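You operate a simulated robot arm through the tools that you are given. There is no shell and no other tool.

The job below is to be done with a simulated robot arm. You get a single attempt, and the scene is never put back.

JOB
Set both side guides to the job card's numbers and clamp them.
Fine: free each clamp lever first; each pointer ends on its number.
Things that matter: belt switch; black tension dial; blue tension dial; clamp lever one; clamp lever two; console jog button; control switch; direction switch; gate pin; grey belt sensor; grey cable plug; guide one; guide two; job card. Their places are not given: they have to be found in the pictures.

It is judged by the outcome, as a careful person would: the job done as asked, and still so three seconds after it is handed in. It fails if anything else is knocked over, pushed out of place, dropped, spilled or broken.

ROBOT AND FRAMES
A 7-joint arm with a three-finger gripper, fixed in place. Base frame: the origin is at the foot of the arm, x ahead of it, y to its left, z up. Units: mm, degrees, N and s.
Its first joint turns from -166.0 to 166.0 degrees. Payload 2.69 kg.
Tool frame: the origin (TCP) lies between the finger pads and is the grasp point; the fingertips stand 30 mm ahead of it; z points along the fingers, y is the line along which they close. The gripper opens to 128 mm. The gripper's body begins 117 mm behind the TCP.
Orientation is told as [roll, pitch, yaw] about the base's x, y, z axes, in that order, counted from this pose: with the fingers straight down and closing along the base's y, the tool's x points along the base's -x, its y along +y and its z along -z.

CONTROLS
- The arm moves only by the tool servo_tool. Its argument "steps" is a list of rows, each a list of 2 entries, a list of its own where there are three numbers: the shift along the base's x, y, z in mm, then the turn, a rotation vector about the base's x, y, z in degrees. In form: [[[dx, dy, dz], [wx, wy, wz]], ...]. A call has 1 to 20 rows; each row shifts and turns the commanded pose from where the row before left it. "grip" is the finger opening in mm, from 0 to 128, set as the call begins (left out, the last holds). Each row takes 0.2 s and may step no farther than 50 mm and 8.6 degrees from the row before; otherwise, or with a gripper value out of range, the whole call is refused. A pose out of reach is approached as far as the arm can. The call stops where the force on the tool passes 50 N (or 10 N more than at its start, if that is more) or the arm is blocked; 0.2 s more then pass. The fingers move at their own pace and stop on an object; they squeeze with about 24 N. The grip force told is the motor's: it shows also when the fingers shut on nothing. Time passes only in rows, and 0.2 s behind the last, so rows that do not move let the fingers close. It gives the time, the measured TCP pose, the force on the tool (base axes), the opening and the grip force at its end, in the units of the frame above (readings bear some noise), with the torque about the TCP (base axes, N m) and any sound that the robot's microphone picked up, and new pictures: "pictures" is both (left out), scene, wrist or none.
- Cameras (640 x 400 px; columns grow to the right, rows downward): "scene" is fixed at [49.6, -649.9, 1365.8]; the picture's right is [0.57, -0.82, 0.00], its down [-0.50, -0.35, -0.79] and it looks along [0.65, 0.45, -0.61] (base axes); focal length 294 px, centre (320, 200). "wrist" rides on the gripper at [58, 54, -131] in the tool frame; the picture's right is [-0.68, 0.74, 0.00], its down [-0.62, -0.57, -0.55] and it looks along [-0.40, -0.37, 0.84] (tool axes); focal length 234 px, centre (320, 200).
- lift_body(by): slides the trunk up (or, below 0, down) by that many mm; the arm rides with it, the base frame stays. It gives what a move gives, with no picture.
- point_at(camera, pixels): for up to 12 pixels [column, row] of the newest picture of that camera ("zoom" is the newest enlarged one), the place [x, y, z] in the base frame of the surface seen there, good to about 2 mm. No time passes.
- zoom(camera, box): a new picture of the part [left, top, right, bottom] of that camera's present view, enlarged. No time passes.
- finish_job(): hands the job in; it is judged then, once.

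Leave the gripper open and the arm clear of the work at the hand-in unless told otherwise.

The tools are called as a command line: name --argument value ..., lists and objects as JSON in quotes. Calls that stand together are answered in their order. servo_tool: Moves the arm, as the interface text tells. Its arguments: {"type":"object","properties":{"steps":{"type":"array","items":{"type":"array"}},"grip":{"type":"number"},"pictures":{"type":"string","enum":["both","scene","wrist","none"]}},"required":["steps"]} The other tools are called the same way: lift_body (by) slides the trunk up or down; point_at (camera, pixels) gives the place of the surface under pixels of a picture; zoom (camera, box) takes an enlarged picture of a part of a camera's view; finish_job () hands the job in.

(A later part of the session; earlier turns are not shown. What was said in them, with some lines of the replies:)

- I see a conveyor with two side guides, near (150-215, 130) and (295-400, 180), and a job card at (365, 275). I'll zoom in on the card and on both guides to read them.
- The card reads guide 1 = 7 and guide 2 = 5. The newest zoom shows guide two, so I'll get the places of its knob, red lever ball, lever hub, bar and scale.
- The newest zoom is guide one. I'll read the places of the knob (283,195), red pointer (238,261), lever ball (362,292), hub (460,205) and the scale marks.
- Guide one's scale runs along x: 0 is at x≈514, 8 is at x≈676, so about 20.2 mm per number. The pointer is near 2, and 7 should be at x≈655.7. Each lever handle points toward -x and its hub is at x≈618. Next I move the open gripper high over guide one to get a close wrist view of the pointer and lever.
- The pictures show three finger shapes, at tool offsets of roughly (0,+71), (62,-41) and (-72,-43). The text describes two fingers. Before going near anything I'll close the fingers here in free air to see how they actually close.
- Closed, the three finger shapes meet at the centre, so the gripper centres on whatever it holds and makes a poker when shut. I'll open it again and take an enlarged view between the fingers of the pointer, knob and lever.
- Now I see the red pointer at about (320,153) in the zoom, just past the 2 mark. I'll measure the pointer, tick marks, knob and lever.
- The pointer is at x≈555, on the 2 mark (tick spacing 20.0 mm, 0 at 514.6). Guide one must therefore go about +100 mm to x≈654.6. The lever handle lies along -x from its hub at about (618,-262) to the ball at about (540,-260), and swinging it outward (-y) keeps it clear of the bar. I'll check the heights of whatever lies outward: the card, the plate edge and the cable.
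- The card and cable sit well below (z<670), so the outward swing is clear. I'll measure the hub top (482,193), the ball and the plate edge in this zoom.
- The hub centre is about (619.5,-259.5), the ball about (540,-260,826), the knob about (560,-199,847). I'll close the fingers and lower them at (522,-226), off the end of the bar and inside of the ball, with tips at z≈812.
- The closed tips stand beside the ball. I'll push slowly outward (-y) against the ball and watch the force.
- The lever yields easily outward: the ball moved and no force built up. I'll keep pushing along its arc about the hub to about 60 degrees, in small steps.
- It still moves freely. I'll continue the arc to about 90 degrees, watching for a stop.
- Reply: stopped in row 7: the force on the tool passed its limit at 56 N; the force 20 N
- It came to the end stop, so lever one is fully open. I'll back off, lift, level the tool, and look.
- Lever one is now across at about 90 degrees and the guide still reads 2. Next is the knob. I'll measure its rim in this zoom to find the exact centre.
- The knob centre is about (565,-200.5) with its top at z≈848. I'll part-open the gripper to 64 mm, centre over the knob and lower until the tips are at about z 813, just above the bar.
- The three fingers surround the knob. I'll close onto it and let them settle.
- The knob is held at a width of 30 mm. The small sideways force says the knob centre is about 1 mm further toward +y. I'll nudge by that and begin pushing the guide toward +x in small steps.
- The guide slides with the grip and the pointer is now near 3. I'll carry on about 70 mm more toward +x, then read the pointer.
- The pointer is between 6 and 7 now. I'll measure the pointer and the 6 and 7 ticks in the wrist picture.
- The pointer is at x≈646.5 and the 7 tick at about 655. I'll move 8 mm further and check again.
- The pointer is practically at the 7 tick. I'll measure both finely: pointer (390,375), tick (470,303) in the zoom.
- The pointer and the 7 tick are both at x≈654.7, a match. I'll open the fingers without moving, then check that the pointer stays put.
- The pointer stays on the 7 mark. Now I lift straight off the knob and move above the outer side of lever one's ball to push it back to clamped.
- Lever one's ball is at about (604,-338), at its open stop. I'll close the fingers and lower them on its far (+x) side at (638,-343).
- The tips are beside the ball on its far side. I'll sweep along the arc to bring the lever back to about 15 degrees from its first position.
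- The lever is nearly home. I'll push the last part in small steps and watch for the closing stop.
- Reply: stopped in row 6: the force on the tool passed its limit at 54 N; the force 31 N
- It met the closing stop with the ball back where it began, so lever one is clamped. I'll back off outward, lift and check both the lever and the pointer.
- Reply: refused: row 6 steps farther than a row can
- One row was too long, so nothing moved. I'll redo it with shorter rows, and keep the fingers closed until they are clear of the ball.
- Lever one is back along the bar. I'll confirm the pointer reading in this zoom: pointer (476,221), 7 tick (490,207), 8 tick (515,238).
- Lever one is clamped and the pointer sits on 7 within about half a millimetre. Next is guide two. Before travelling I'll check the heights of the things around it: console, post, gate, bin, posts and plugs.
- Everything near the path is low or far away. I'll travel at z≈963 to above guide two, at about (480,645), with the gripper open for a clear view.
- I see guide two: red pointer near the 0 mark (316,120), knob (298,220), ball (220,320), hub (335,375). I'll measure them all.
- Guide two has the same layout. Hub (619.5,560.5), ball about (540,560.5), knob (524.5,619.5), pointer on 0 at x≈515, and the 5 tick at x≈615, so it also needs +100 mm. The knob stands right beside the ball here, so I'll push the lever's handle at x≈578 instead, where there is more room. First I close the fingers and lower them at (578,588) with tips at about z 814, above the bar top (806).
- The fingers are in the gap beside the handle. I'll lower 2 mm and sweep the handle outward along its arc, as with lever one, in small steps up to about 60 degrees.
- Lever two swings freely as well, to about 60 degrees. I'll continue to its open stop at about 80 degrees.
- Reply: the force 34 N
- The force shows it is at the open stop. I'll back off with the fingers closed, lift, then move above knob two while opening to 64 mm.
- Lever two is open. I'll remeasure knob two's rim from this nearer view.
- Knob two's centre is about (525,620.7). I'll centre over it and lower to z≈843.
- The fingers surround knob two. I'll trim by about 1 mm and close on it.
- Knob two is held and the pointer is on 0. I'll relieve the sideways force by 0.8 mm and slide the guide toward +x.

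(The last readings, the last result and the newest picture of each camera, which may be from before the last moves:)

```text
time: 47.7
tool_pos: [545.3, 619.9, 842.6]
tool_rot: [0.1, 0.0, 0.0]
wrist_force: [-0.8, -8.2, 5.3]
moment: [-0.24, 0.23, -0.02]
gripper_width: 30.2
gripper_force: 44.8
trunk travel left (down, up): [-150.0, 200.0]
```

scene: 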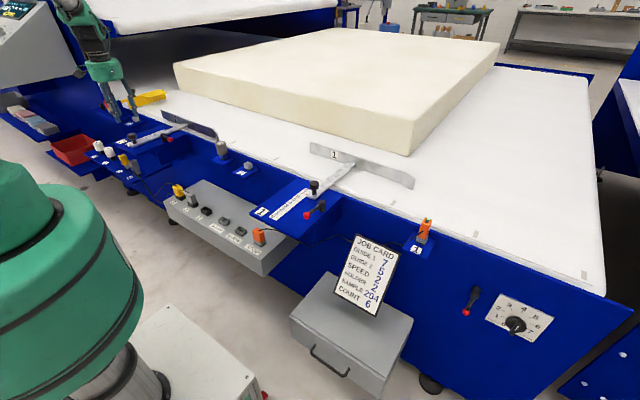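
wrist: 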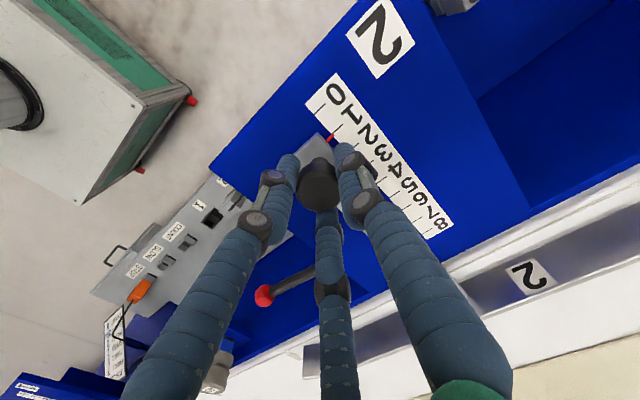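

The pointer is near 1 and the slide is smooth. I'll go on about 70 mm more.

servo_tool --steps '[[[5, -0.4, 0], [0, 0, 0]], [[5, 0, 0], [0, 0, 0]], [[5, 0, 0], [0, 0, 0]], [[5, 0, 0], [0, 0, 0]], [[5, 0, 0], [0, 0, 0]], [[5, 0, 0], [0, 0, 0]], [[5, 0, 0], [0, 0, 0]], [[5, 0, 0], [0, 0, 0]], [[5, 0, 0], [0, 0, 0]], [[5, 0, 0], [0, 0, 0]], [[5, 0, 0], [0, 0, 0]], [[5, 0, 0], [0, 0, 0]], [[5, 0, 0], [0, 0, 0]], [[5, 0, 0], [0, 0, 0]]]' --grip 0 --pictures "both"

zoom --camera "wrist" --box '[292, 100, 372, 150]'

```text
time: 50.7
tool_pos: [613.3, 620.1, 844.7]
tool_rot: [0.2, 0.0, 0.0]
wrist_force: [-0.3, -2.0, 6.3]
moment: [0.14, 0.13, -0.04]
gripper_width: 30.2
gripper_force: 45.0
trunk travel left (down, up): [-150.0, 200.0]
```

scene: 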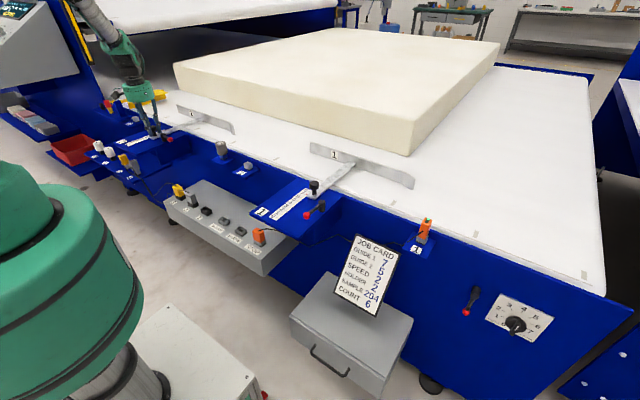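
wrist: 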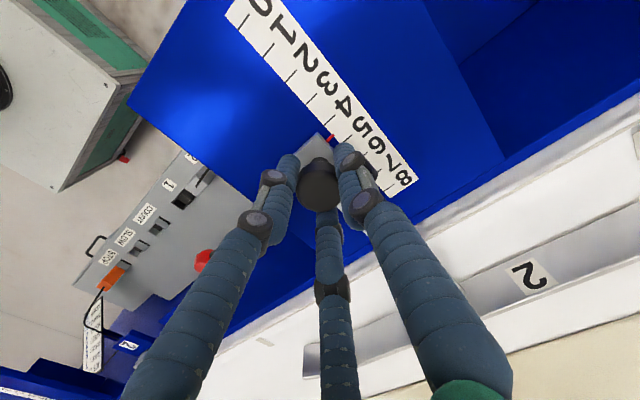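

```text
8.00 times, centred on (332, 125) of wrist
```

zoom: 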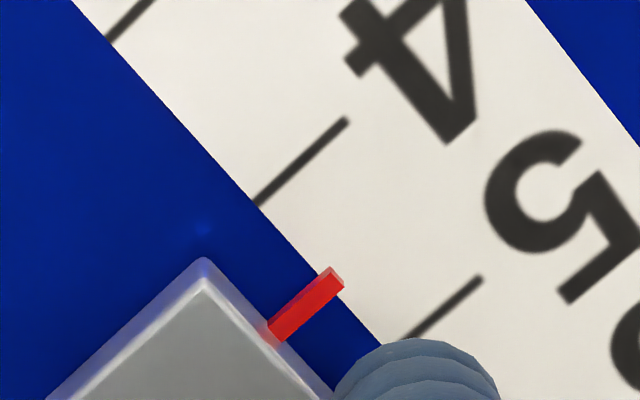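

The pointer is between 4 and 5. I'll measure the pointer and the 5 tick.

point_at --camera "zoom" --pixels '[[285, 325], [300, 310], [320, 290], [420, 328], [445, 306], [470, 285], [270, 190], [300, 163], [335, 132]]'

```text
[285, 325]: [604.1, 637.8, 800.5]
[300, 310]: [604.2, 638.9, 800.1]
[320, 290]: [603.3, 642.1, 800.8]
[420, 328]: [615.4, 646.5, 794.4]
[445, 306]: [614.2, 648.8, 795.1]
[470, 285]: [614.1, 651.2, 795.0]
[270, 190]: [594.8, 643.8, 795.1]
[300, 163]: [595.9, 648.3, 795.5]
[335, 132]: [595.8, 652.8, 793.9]
```

The pointer is at x≈603.9 and the 5 tick at x≈614.7, so 10.7 mm remain.

servo_tool --steps '[[[4, 0, 0], [0, 0, 0]], [[4, 0, 0], [0, 0, 0]], [[2.7, 0, 0], [0, 0, 0]], [[0, 0, 0], [0, 0, 0]]]' --grip 0 --pictures "wrist"

zoom --camera "wrist" --box '[292, 100, 356, 140]'

point_at --camera "zoom" --pixels '[[375, 388], [390, 377], [405, 364], [415, 356], [445, 326], [470, 304], [495, 281], [515, 263]]'

```text
time: 51.7
tool_pos: [623.8, 619.6, 844.1]
tool_rot: [0.0, 0.0, 0.0]
wrist_force: [-2.1, -1.5, 5.2]
moment: [-0.2, 0.19, 0.03]
gripper_width: 30.3
gripper_force: 45.1
trunk travel left (down, up): [-150.0, 200.0]
```

wrist: 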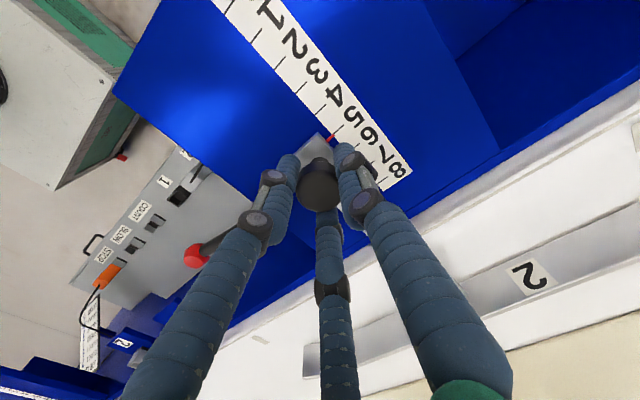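

```text
10.00 times, centred on (324, 120) of wrist
```

zoom: 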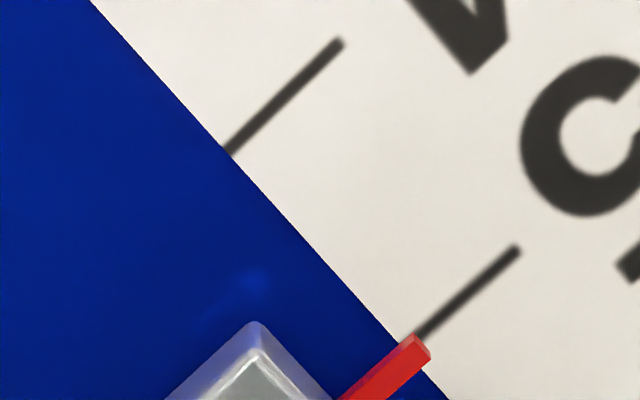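

```text
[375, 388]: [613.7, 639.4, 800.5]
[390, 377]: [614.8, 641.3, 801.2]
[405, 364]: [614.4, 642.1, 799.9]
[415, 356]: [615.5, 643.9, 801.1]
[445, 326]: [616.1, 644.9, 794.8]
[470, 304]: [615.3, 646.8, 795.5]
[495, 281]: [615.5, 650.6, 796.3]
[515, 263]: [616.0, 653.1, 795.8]
```

The pointer is nearly on the 5 tick. I'll enlarge further for an exact comparison.

zoom --camera "wrist" --box '[316, 118, 356, 143]'

point_at --camera "wrist" --pixels '[[330, 138.5], [331, 137.7], [332, 136.8], [333, 136], [336, 131.6], [338, 130], [340, 128.2], [342, 126.4], [343, 125.5]]'

```text
16.00 times, centred on (336, 130) of wrist
```

zoom: 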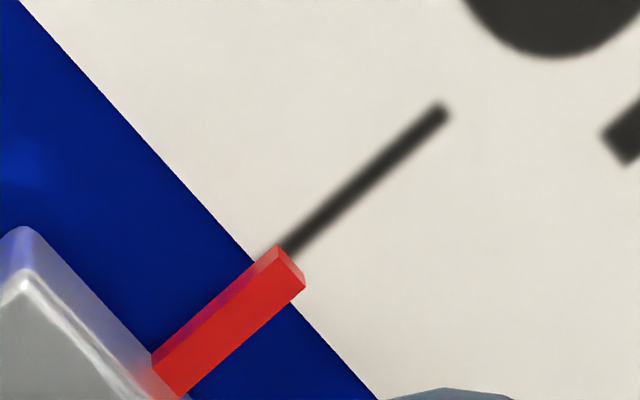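

```text
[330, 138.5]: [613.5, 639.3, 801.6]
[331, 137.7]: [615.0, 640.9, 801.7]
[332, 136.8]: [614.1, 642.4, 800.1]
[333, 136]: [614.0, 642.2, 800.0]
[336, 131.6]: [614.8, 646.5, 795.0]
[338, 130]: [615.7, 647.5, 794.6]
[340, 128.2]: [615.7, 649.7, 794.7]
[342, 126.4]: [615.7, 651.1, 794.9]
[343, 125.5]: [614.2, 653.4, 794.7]
```

By the enlarged view, after allowing for the pointer standing above the scale, it is about 0.8 mm short of 5. I'll nudge +0.8 mm.

servo_tool --steps '[[[0.8, 0, 0], [0, 0, 0]], [[0, 0, 0], [0, 0, 0]]]' --grip 0 --pictures "wrist"

zoom --camera "wrist" --box '[316, 118, 356, 143]'

```text
time: 52.3
tool_pos: [624.7, 620.8, 842.9]
tool_rot: [0.0, 0.0, 0.0]
wrist_force: [-1.6, 0.2, 5.5]
moment: [-0.01, 0.1, 0.0]
gripper_width: 30.1
gripper_force: 45.0
trunk travel left (down, up): [-150.0, 200.0]
```

wrist: 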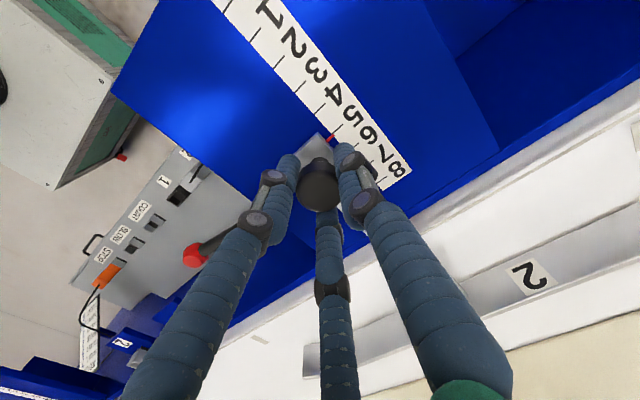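

```text
16.00 times, centred on (336, 130) of wrist
```

zoom: 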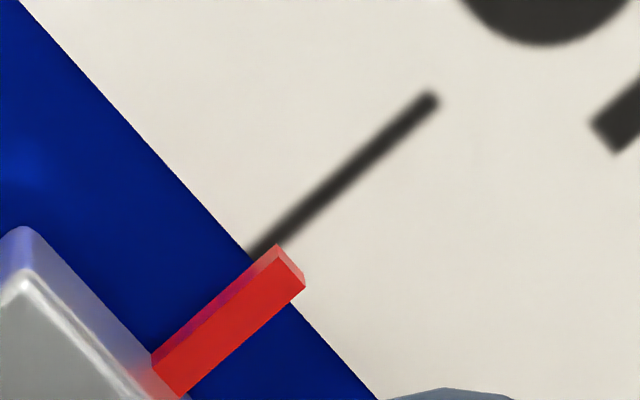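

The offset now matches how the pointer looked against its tick at 0. I'll release the knob in place and then rise straight up.

servo_tool --steps '[[[0, 0, 0], [0, 0, 0]], [[0, 0, 0], [0, 0, 0]], [[0, 0, 30], [0, 0, 0]], [[0, 0, 40], [0, 0, 0]], [[0, 0, 48], [0, 0, 0]]]' --grip 64 --pictures "none"

servo_tool --steps '[[[24, 3, 0], [0, 0, 0]], [[24, 3, 0], [0, 0, 0]], [[0, 0, 0], [0, 0, 0]]]' --grip 128 --pictures "both"

zoom --camera "wrist" --box '[220, 30, 380, 130]'

```text
time: 53.5
tool_pos: [625.0, 619.2, 961.5]
tool_rot: [-0.1, 0.1, 0.0]
wrist_force: [0.9, 0.4, -0.4]
moment: [0.0, -0.03, 0.0]
gripper_width: 63.7
gripper_force: 0.0
trunk travel left (down, up): [-150.0, 200.0]
```

```text
time: 54.3
tool_pos: [673.9, 626.5, 961.5]
tool_rot: [0.0, 0.0, 0.0]
wrist_force: [0.3, 0.1, 0.0]
moment: [0.0, 0.0, -0.01]
gripper_width: 128.1
gripper_force: 0.0
trunk travel left (down, up): [-150.0, 200.0]
```

scene: 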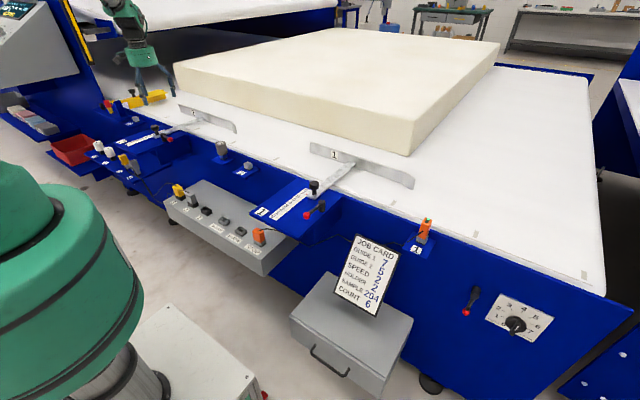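
wrist: 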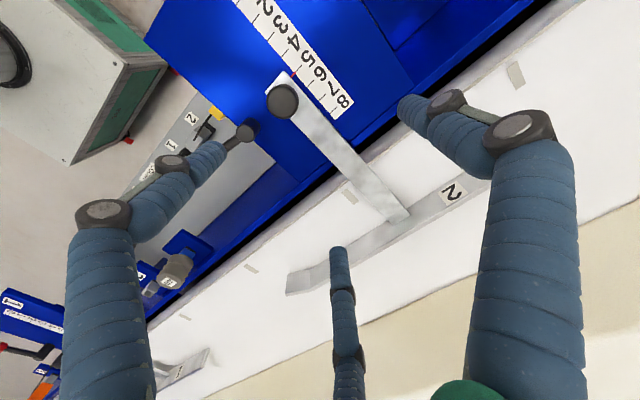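

```text
4.00 times, centred on (300, 80) of wrist
```

zoom: 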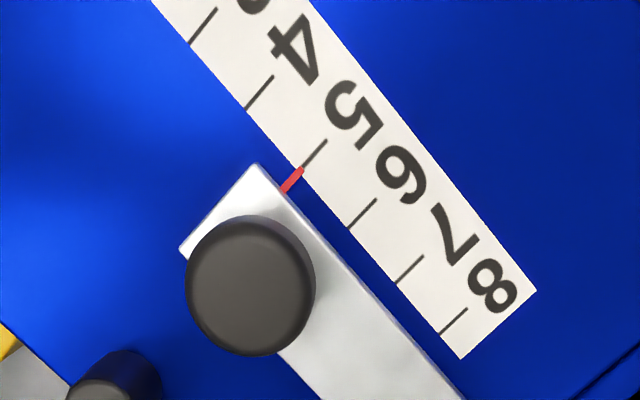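

This view is from directly above the pointer in x, so there is no parallax. The pointer looks in line with the 5 tick. I'll enlarge to confirm.

zoom --camera "wrist" --box '[280, 55, 312, 75]'

point_at --camera "wrist" --pixels '[[292.5, 75.5], [294.5, 73.2], [298, 69.2], [300.5, 66.5], [285, 53], [252, 127], [240, 135]]'

```text
16.00 times, centred on (296, 65) of wrist
```

zoom: 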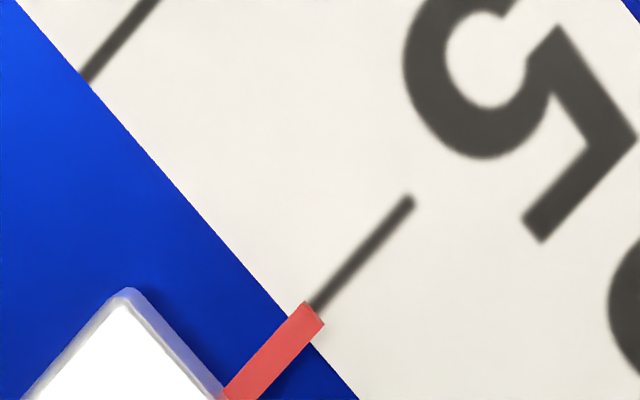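

```text
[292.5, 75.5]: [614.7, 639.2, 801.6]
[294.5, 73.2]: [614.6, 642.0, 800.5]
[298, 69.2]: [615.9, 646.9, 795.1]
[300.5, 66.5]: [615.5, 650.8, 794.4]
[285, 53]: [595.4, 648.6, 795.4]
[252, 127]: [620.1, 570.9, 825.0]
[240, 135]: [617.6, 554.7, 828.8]
```

The pointer is exactly in line with the 5 tick. Now to clamp lever two: I close the fingers up high, move to the far side of its ball at (638,480), and lower.

servo_tool --steps '[[[-9, -36.6, 0], [0, 0, 0]], [[-9, -36.6, 0], [0, 0, 0]], [[-9, -36.6, 0], [0, 0, 0]], [[-9, -36.7, 0], [0, 0, 0]], [[0, 0, 0], [0, 0, 0]]]' --grip 0 --pictures "both"

zoom --camera "scene" --box '[110, 100, 206, 160]'

point_at --camera "scene" --pixels '[[169, 139], [170, 138], [163, 134]]'

```text
time: 55.5
tool_pos: [638.3, 479.2, 961.0]
tool_rot: [0.1, 0.0, 0.0]
wrist_force: [-0.3, -0.2, 0.5]
moment: [0.02, 0.03, 0.01]
gripper_width: 1.9
gripper_force: 24.3
trunk travel left (down, up): [-150.0, 200.0]
```

scene: 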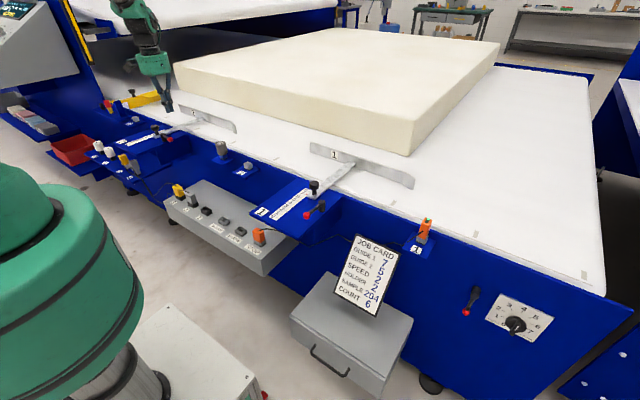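
wrist: 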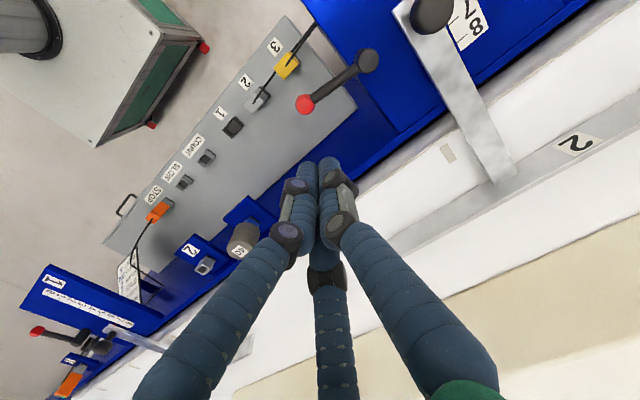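

```text
6.67 times, centred on (158, 130) of scene
```

zoom: 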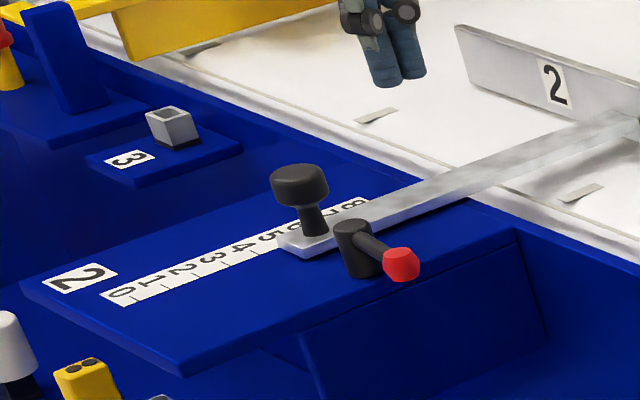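

```text
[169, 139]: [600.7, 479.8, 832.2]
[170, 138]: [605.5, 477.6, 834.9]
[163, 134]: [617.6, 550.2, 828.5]
```

Lever two's ball is at about (604,482), as expected. I'll lower on its far side.

servo_tool --steps '[[[0, 0, -30], [0, 0, 0]], [[0, 0, -30], [0, 0, 0]], [[0, 0, -30], [0, 0, 0]], [[0, 0, -29], [0, 0, 0]]]' --grip 0 --pictures "both"

zoom --camera "scene" --box '[110, 100, 206, 160]'

```text
time: 56.5
tool_pos: [638.0, 480.6, 841.2]
tool_rot: [0.0, 0.0, -0.1]
wrist_force: [-0.4, 0.4, 0.6]
moment: [-0.03, -0.02, 0.02]
gripper_width: 2.1
gripper_force: 23.8
trunk travel left (down, up): [-150.0, 200.0]
```

scene: 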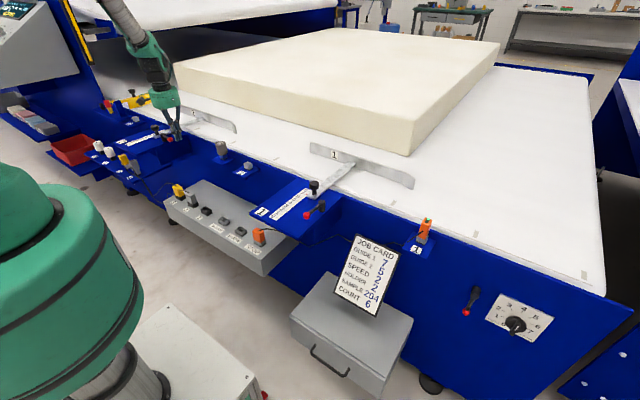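
wrist: 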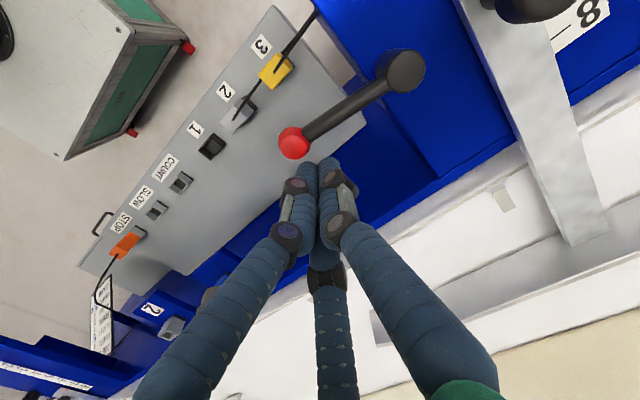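

```text
6.67 times, centred on (158, 130) of scene
```

zoom: 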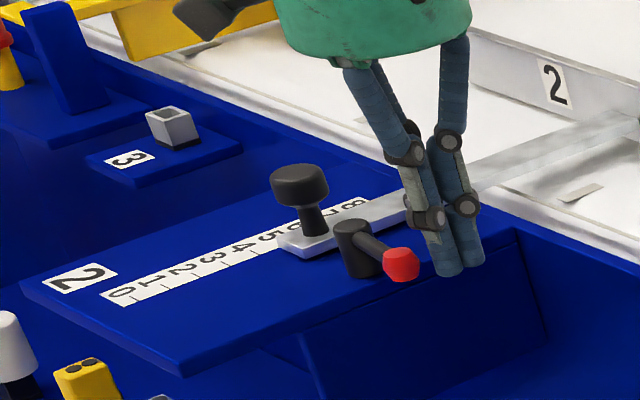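

The tips are beside the ball. I'll repeat the same closing sweep that worked for lever one, to about 15 degrees from home.

servo_tool --steps '[[[-6.3, -0.6, 0], [0, 0, 0]], [[-6.3, -0.6, 0], [0, 0, 0]], [[-7.2, -0.4, 0], [0, 0, 0]], [[-7.1, 1, 0], [0, 0, 0]], [[-7.1, 1, 0], [0, 0, 0]], [[-7.1, 1, 0], [0, 0, 0]], [[-6.6, 2.8, 0], [0, 0, 0]], [[-6.6, 2.8, 0], [0, 0, 0]], [[-6.6, 2.8, 0], [0, 0, 0]], [[-5.6, 4.4, 0], [0, 0, 0]], [[-5.6, 4.4, 0], [0, 0, 0]], [[-5.6, 4.4, 0], [0, 0, 0]], [[-4.3, 5.7, 0], [0, 0, 0]], [[-4.3, 5.7, 0], [0, 0, 0]], [[-4.3, 5.7, 0], [0, 0, 0]]]' --grip 0 --pictures "both"

zoom --camera "scene" --box '[110, 100, 206, 160]'

```text
time: 59.7
tool_pos: [546.2, 520.5, 842.4]
tool_rot: [0.0, 0.0, 0.1]
wrist_force: [0.2, -0.8, 0.5]
moment: [-0.01, 0.02, 0.01]
gripper_width: 2.0
gripper_force: 24.4
trunk travel left (down, up): [-150.0, 200.0]
```

scene: 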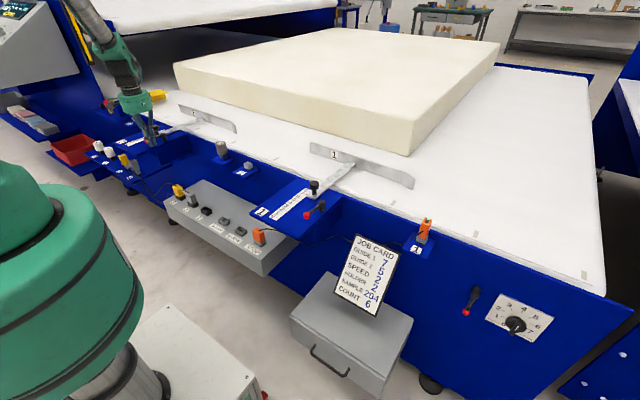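
wrist: 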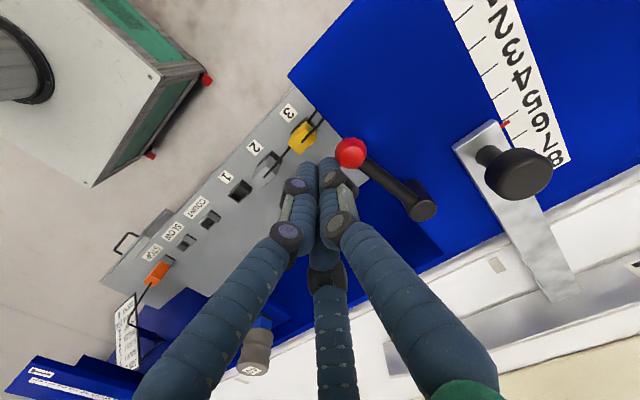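

```text
6.67 times, centred on (158, 130) of scene
```

zoom: 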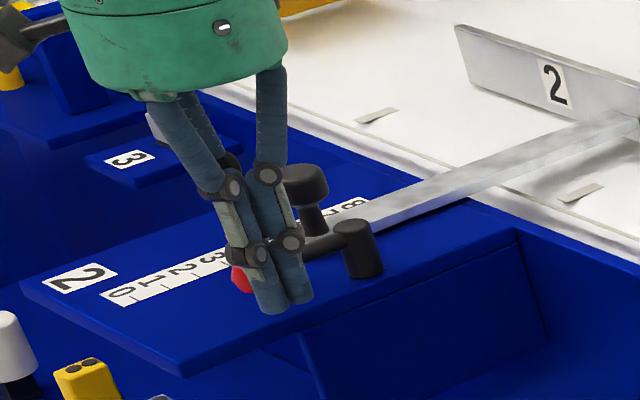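

The lever is nearly home. I'll push the last few millimetres to the closing stop.

servo_tool --steps '[[[-2.4, 4, 0], [0, 0, 0]], [[-2.4, 4, 0], [0, 0, 0]], [[-1, 3, 0], [0, 0, 0]], [[-0.5, 3, 0], [0, 0, 0]], [[0, 2, 0], [0, 0, 0]], [[0, 2, 0], [0, 0, 0]], [[0, 2, 0], [0, 0, 0]]]' --grip 0 --pictures "both"

zoom --camera "wrist" --box '[270, 100, 430, 200]'

```text
time: 61.3
tool_pos: [539.6, 536.3, 842.4]
tool_rot: [-0.1, 0.3, 0.0]
wrist_force: [5.1, -48.7, 6.0]
moment: [-0.68, -0.09, -0.18]
gripper_width: 1.7
gripper_force: 24.2
trunk travel left (down, up): [-150.0, 200.0]
```

scene: 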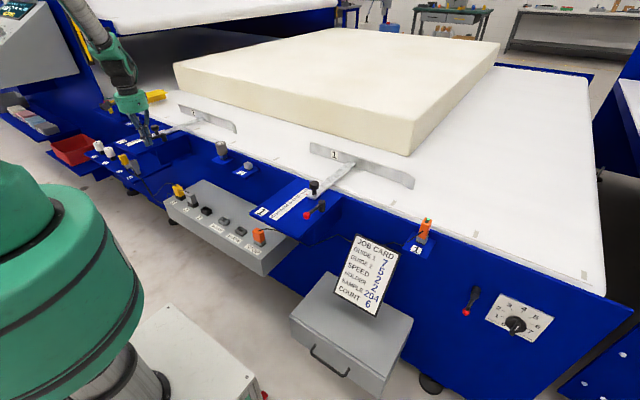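
wrist: 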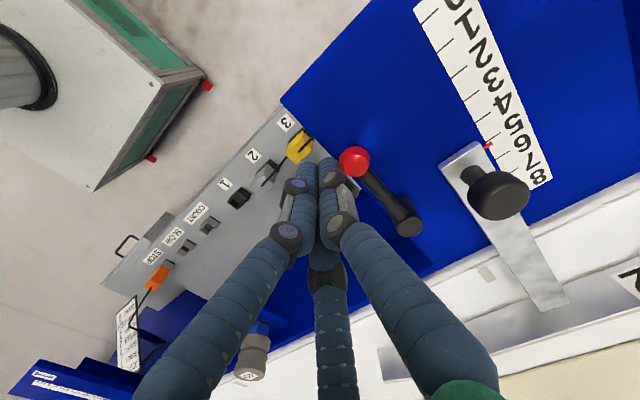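

```text
4.00 times, centred on (350, 150) of wrist
```

zoom: 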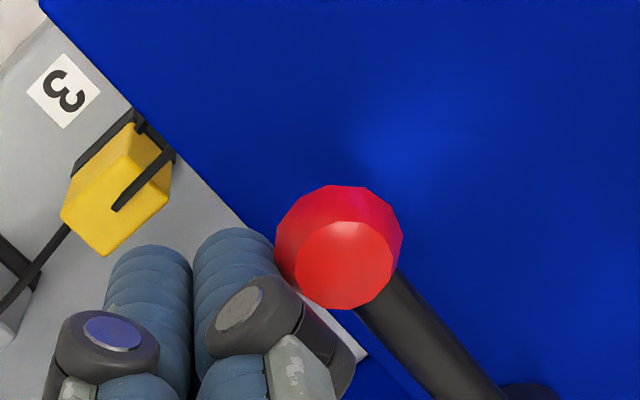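

The force rose to 49 N at the stop, so lever two is clamped home. I'll back off with the fingers closed, lift, then go to the parallax-free view of the pointer.

servo_tool --steps '[[[0, -6, 0], [0, 0, 0]], [[0, -8, 0], [0, 0, 0]], [[0, -8, 10], [0, 0, 0]], [[0, 0, 40], [0, 0, 0]], [[0, 0, 40], [0, 0, 0]], [[0, 0, 30], [0, 0, 0]]]' --grip 0 --pictures "none"

servo_tool --steps '[[[33, 27, 0], [0, 0, 0]], [[33, 27, 0], [0, 0, 0]], [[33, 27, 0], [0, 0, 0]], [[33, 27, 0], [0, 0, 0]], [[0, 0, 0], [0, 0, 0]]]' --grip 128 --pictures "both"

zoom --camera "wrist" --box '[210, 30, 402, 150]'

zoom --camera "scene" --box '[110, 100, 206, 160]'

```text
time: 62.7
tool_pos: [542.1, 517.6, 962.5]
tool_rot: [0.1, 0.0, 0.0]
wrist_force: [0.3, 0.3, 0.7]
moment: [-0.01, -0.02, 0.02]
gripper_width: 2.1
gripper_force: 23.7
trunk travel left (down, up): [-150.0, 200.0]
```

```text
time: 63.9
tool_pos: [673.7, 626.8, 960.3]
tool_rot: [0.0, 0.1, 0.0]
wrist_force: [0.5, 1.2, -1.2]
moment: [-0.04, -0.01, 0.0]
gripper_width: 128.0
gripper_force: 0.0
trunk travel left (down, up): [-150.0, 200.0]
```

scene: 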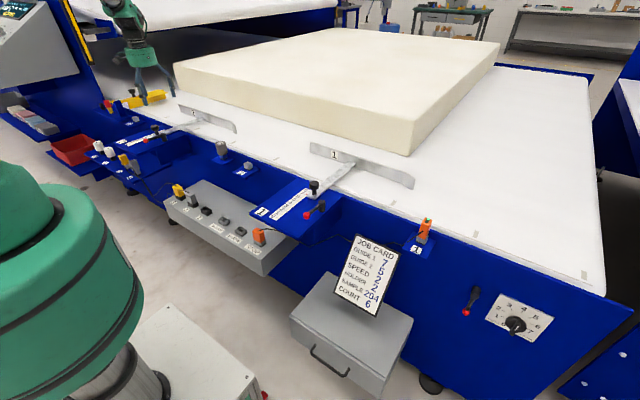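
wrist: 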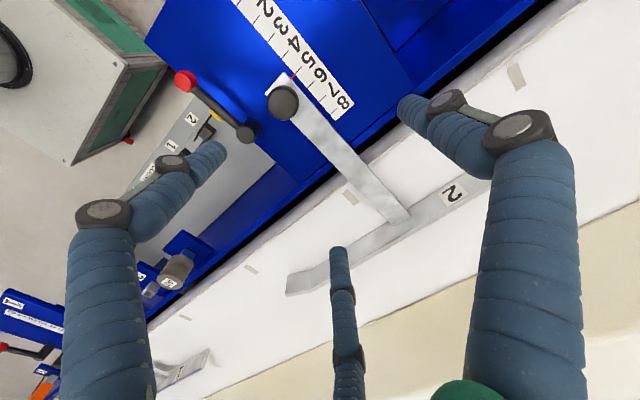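

```text
3.33 times, centred on (306, 90) of wrist
```

zoom: 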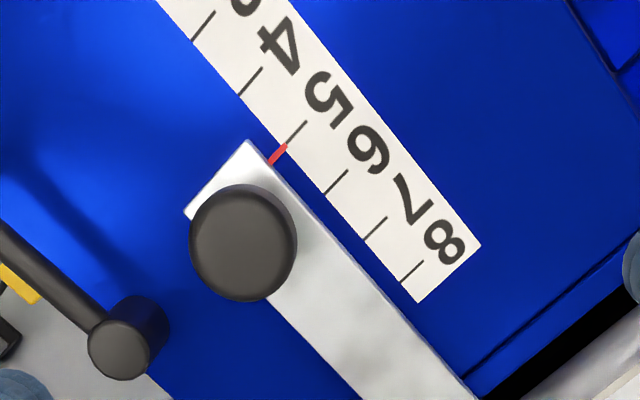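

```text
6.67 times, centred on (158, 130) of scene
```

zoom: 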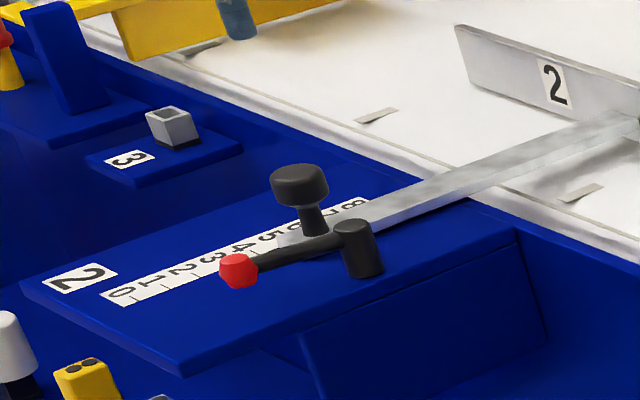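

Guide two is clamped with its pointer on 5. I also want the same parallax-free look at guide one. I'll check where the foam block's near edge is before travelling across.

point_at --camera "scene" --pixels '[[175, 68], [185, 90], [300, 125], [400, 150], [290, 110], [410, 120], [220, 148], [248, 166]]'

zoom --camera "wrist" --box '[280, 55, 312, 75]'

```text
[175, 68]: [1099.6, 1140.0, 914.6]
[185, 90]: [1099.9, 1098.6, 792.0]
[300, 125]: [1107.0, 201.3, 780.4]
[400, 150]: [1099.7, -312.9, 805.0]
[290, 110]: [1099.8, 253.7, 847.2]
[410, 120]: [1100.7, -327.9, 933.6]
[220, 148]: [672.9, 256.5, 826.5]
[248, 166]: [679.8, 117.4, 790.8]
```

```text
16.00 times, centred on (296, 65) of wrist
```

zoom: 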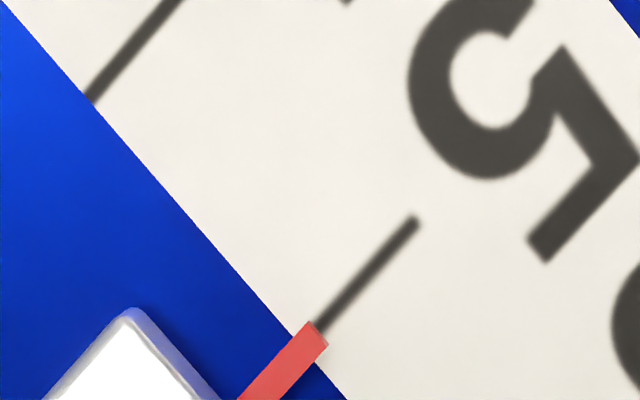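

The foam edge is at x≈1100, far from the path. Guide two still lines up exactly with 5 after clamping. I'll travel at z≈960 to view guide one from (713,-192).

servo_tool --steps '[[[2.2, -45.5, 0], [0, 0, 0]], [[2.2, -45.5, 0], [0, 0, 0]], [[2.2, -45.5, 0], [0, 0, 0]], [[2.2, -45.5, 0], [0, 0, 0]], [[2.2, -45.5, 0], [0, 0, 0]], [[2.2, -45.5, 0], [0, 0, 0]], [[2.2, -45.5, 0], [0, 0, 0]], [[2.2, -45.5, 0], [0, 0, 0]], [[2.2, -45.5, 0], [0, 0, 0]], [[2.2, -45.5, 0], [0, 0, 0]], [[2.2, -45.5, 0], [0, 0, 0]], [[2.2, -45.5, 0], [0, 0, 0]], [[2.2, -45.5, 0], [0, 0, 0]], [[2.2, -45.5, 0], [0, 0, 0]], [[2.2, -45.5, 0], [0, 0, 0]], [[2.2, -45.5, 0], [0, 0, 0]], [[2.2, -45.5, 0], [0, 0, 0]], [[2.2, -45.5, 0], [0, 0, 0]], [[0, 0, 0], [0, 0, 0]]]' --grip 128 --pictures "both"

zoom --camera "wrist" --box '[210, 30, 402, 150]'

zoom --camera "wrist" --box '[280, 55, 312, 75]'

```text
time: 67.9
tool_pos: [712.0, -193.3, 962.0]
tool_rot: [0.1, -0.1, 0.0]
wrist_force: [-0.4, -0.5, -0.4]
moment: [0.02, 0.01, 0.02]
gripper_width: 127.9
gripper_force: 0.0
trunk travel left (down, up): [-150.0, 200.0]
```

scene: 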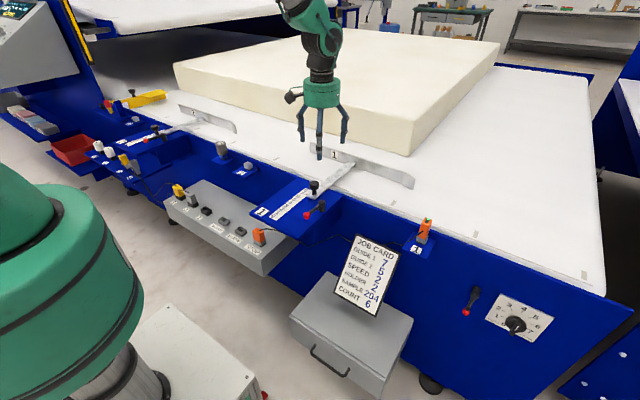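
wrist: 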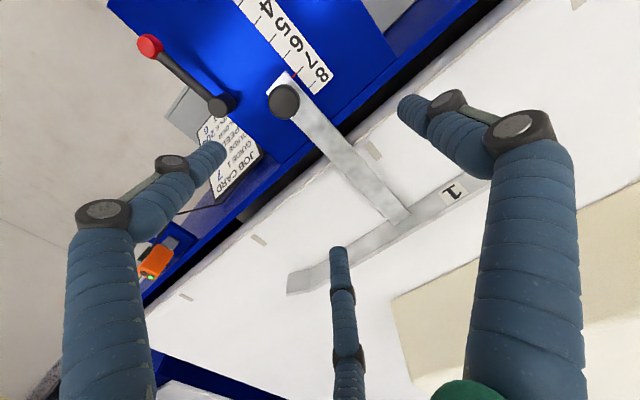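

```text
3.33 times, centred on (306, 90) of wrist
```

zoom: 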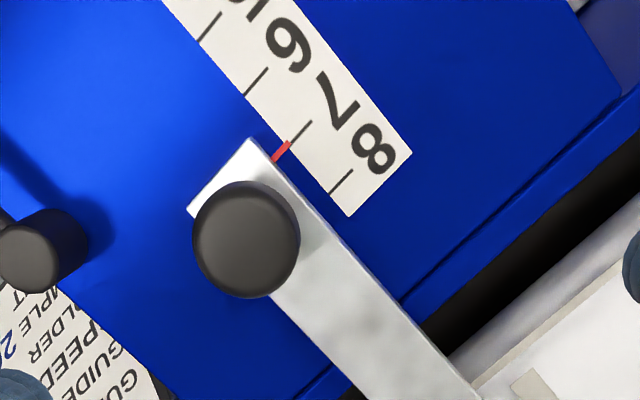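

```text
16.00 times, centred on (296, 65) of wrist
```

zoom: 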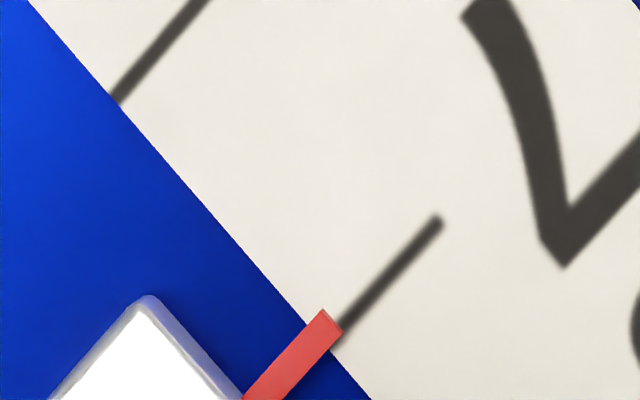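

Guide one's pointer looks slightly short of the 7 tick here. I'll measure how much.

point_at --camera "zoom" --pixels '[[300, 358], [310, 346], [320, 335], [330, 325], [360, 314], [380, 290], [400, 267], [420, 243], [150, 60], [170, 37]]'

```text
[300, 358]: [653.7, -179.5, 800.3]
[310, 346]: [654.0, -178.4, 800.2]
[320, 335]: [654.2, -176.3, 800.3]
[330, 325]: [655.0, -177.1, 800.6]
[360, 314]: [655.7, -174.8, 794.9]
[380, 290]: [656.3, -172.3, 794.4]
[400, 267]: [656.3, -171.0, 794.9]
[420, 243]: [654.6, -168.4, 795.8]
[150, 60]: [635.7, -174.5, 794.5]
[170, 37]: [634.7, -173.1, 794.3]
```

Guide one reads about 1 mm short of its mark (0.05 of a division), while the pointer tip and tick touch and overlap. That is on the number and inside the measuring accuracy, so I won't disturb the clamped guide. Now I'll raise the arm clear toward its starting pose and check both levers and the whole scene.

servo_tool --steps '[[[0, 0, 40], [0, 0, 0]], [[0, 0, 40], [0, 0, 0]], [[0, 0, 40], [0, 0, 0]], [[0, 0, 40], [0, 0, 0]], [[-5, 46, 0], [0, 0, 0]], [[-5, 46, 0], [0, 0, 0]], [[-5, 46, 0], [0, 0, 0]], [[-5, 46, 0], [0, 0, 0]], [[-5, 46, 0], [0, 0, 0]], [[-5, 46, 0], [0, 0, 0]], [[-5, 46, 0], [0, 0, 0]], [[-5, 46, 0], [0, 0, 0]], [[-5, 46, 0], [0, 0, 0]], [[-5, 46, 0], [0, 0, 0]], [[-5, 46, 0], [0, 0, 0]], [[-5, 46, 0], [0, 0, 0]], [[0, 0, 0], [0, 0, 0]]]' --grip 128 --pictures "both"

zoom --camera "scene" --box '[250, 170, 350, 232]'

point_at --camera "zoom" --pixels '[[362, 292], [360, 285], [410, 252], [460, 205]]'

zoom --camera "scene" --box '[110, 110, 200, 166]'

```text
time: 71.5
tool_pos: [654.0, 359.3, 1121.4]
tool_rot: [0.0, 0.0, 0.0]
wrist_force: [0.3, 1.2, -0.3]
moment: [-0.05, 0.01, 0.01]
gripper_width: 128.1
gripper_force: 0.1
trunk travel left (down, up): [-150.0, 200.0]
```

scene: 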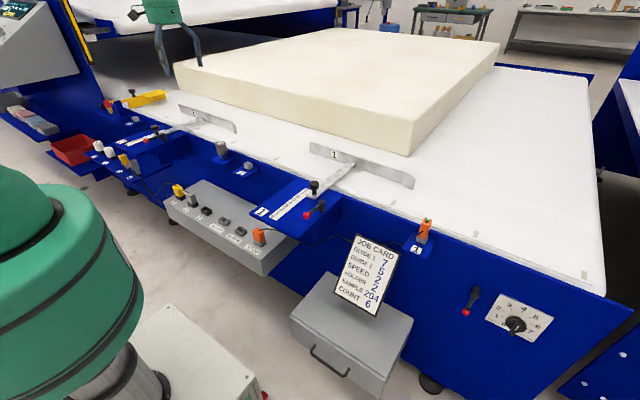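
wrist: 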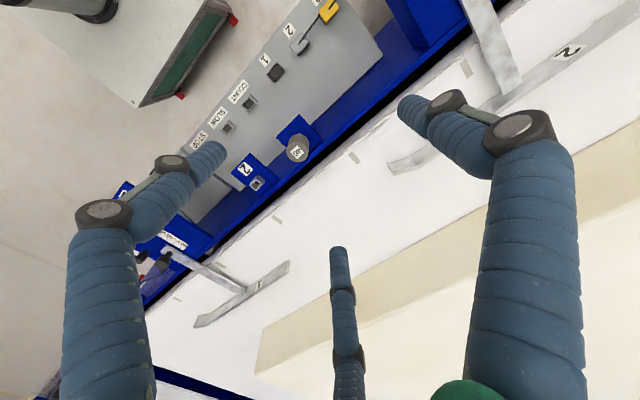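

```text
6.40 times, centred on (300, 201) of scene
```

zoom: 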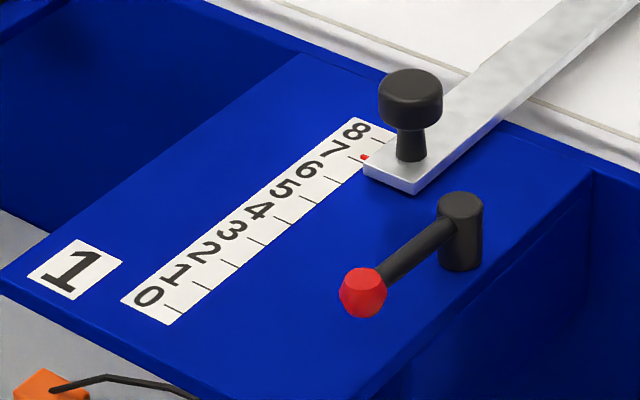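

```text
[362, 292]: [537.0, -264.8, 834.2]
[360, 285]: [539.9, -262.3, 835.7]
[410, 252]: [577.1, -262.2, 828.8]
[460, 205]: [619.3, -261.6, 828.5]
```

```text
7.11 times, centred on (155, 138) of scene
```

zoom: 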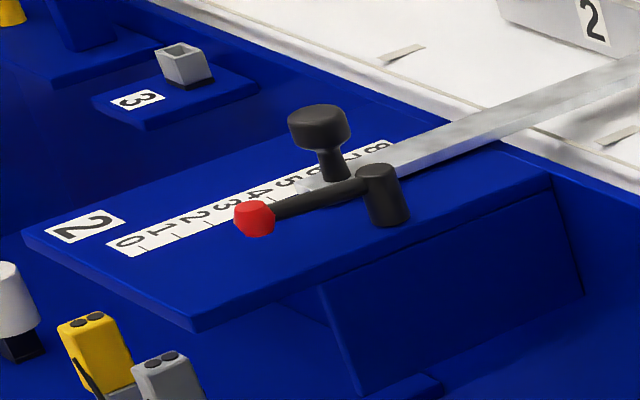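

Both levers are back at their clamped positions, with the balls where they started. Guide one's pointer is on 7 and guide two's on 5. The plugs, posts, sensor, card and console look unchanged. The gripper is open and the arm is high and clear, so I'm handing the job in.

finish_job

```text
The job is handed in.
```

Both side guides are set to the job card's numbers, clamped, and handed in. I haven't seen the judge's result.

| Guide | Card number | Moved from | Final reading |
|---|---|---|---|
| One | 7 | 2 | about 1 mm short of the 7 mark (0.05 of a division) |
| Two | 5 | 0 | in line with the 5 mark |

- **Guide one:** I only saw the 1 mm shortfall after it was clamped. The measuring tool is good to about 2 mm, so I left the guide alone.
- **Clamps:** I swung each lever out to its open stop before moving its guide. Afterwards I pushed each back to its closing stop, and both are where they started.
- **Surroundings:** nothing else looked moved in the final pictures. The gripper is open and the arm is raised clear, near its starting position.
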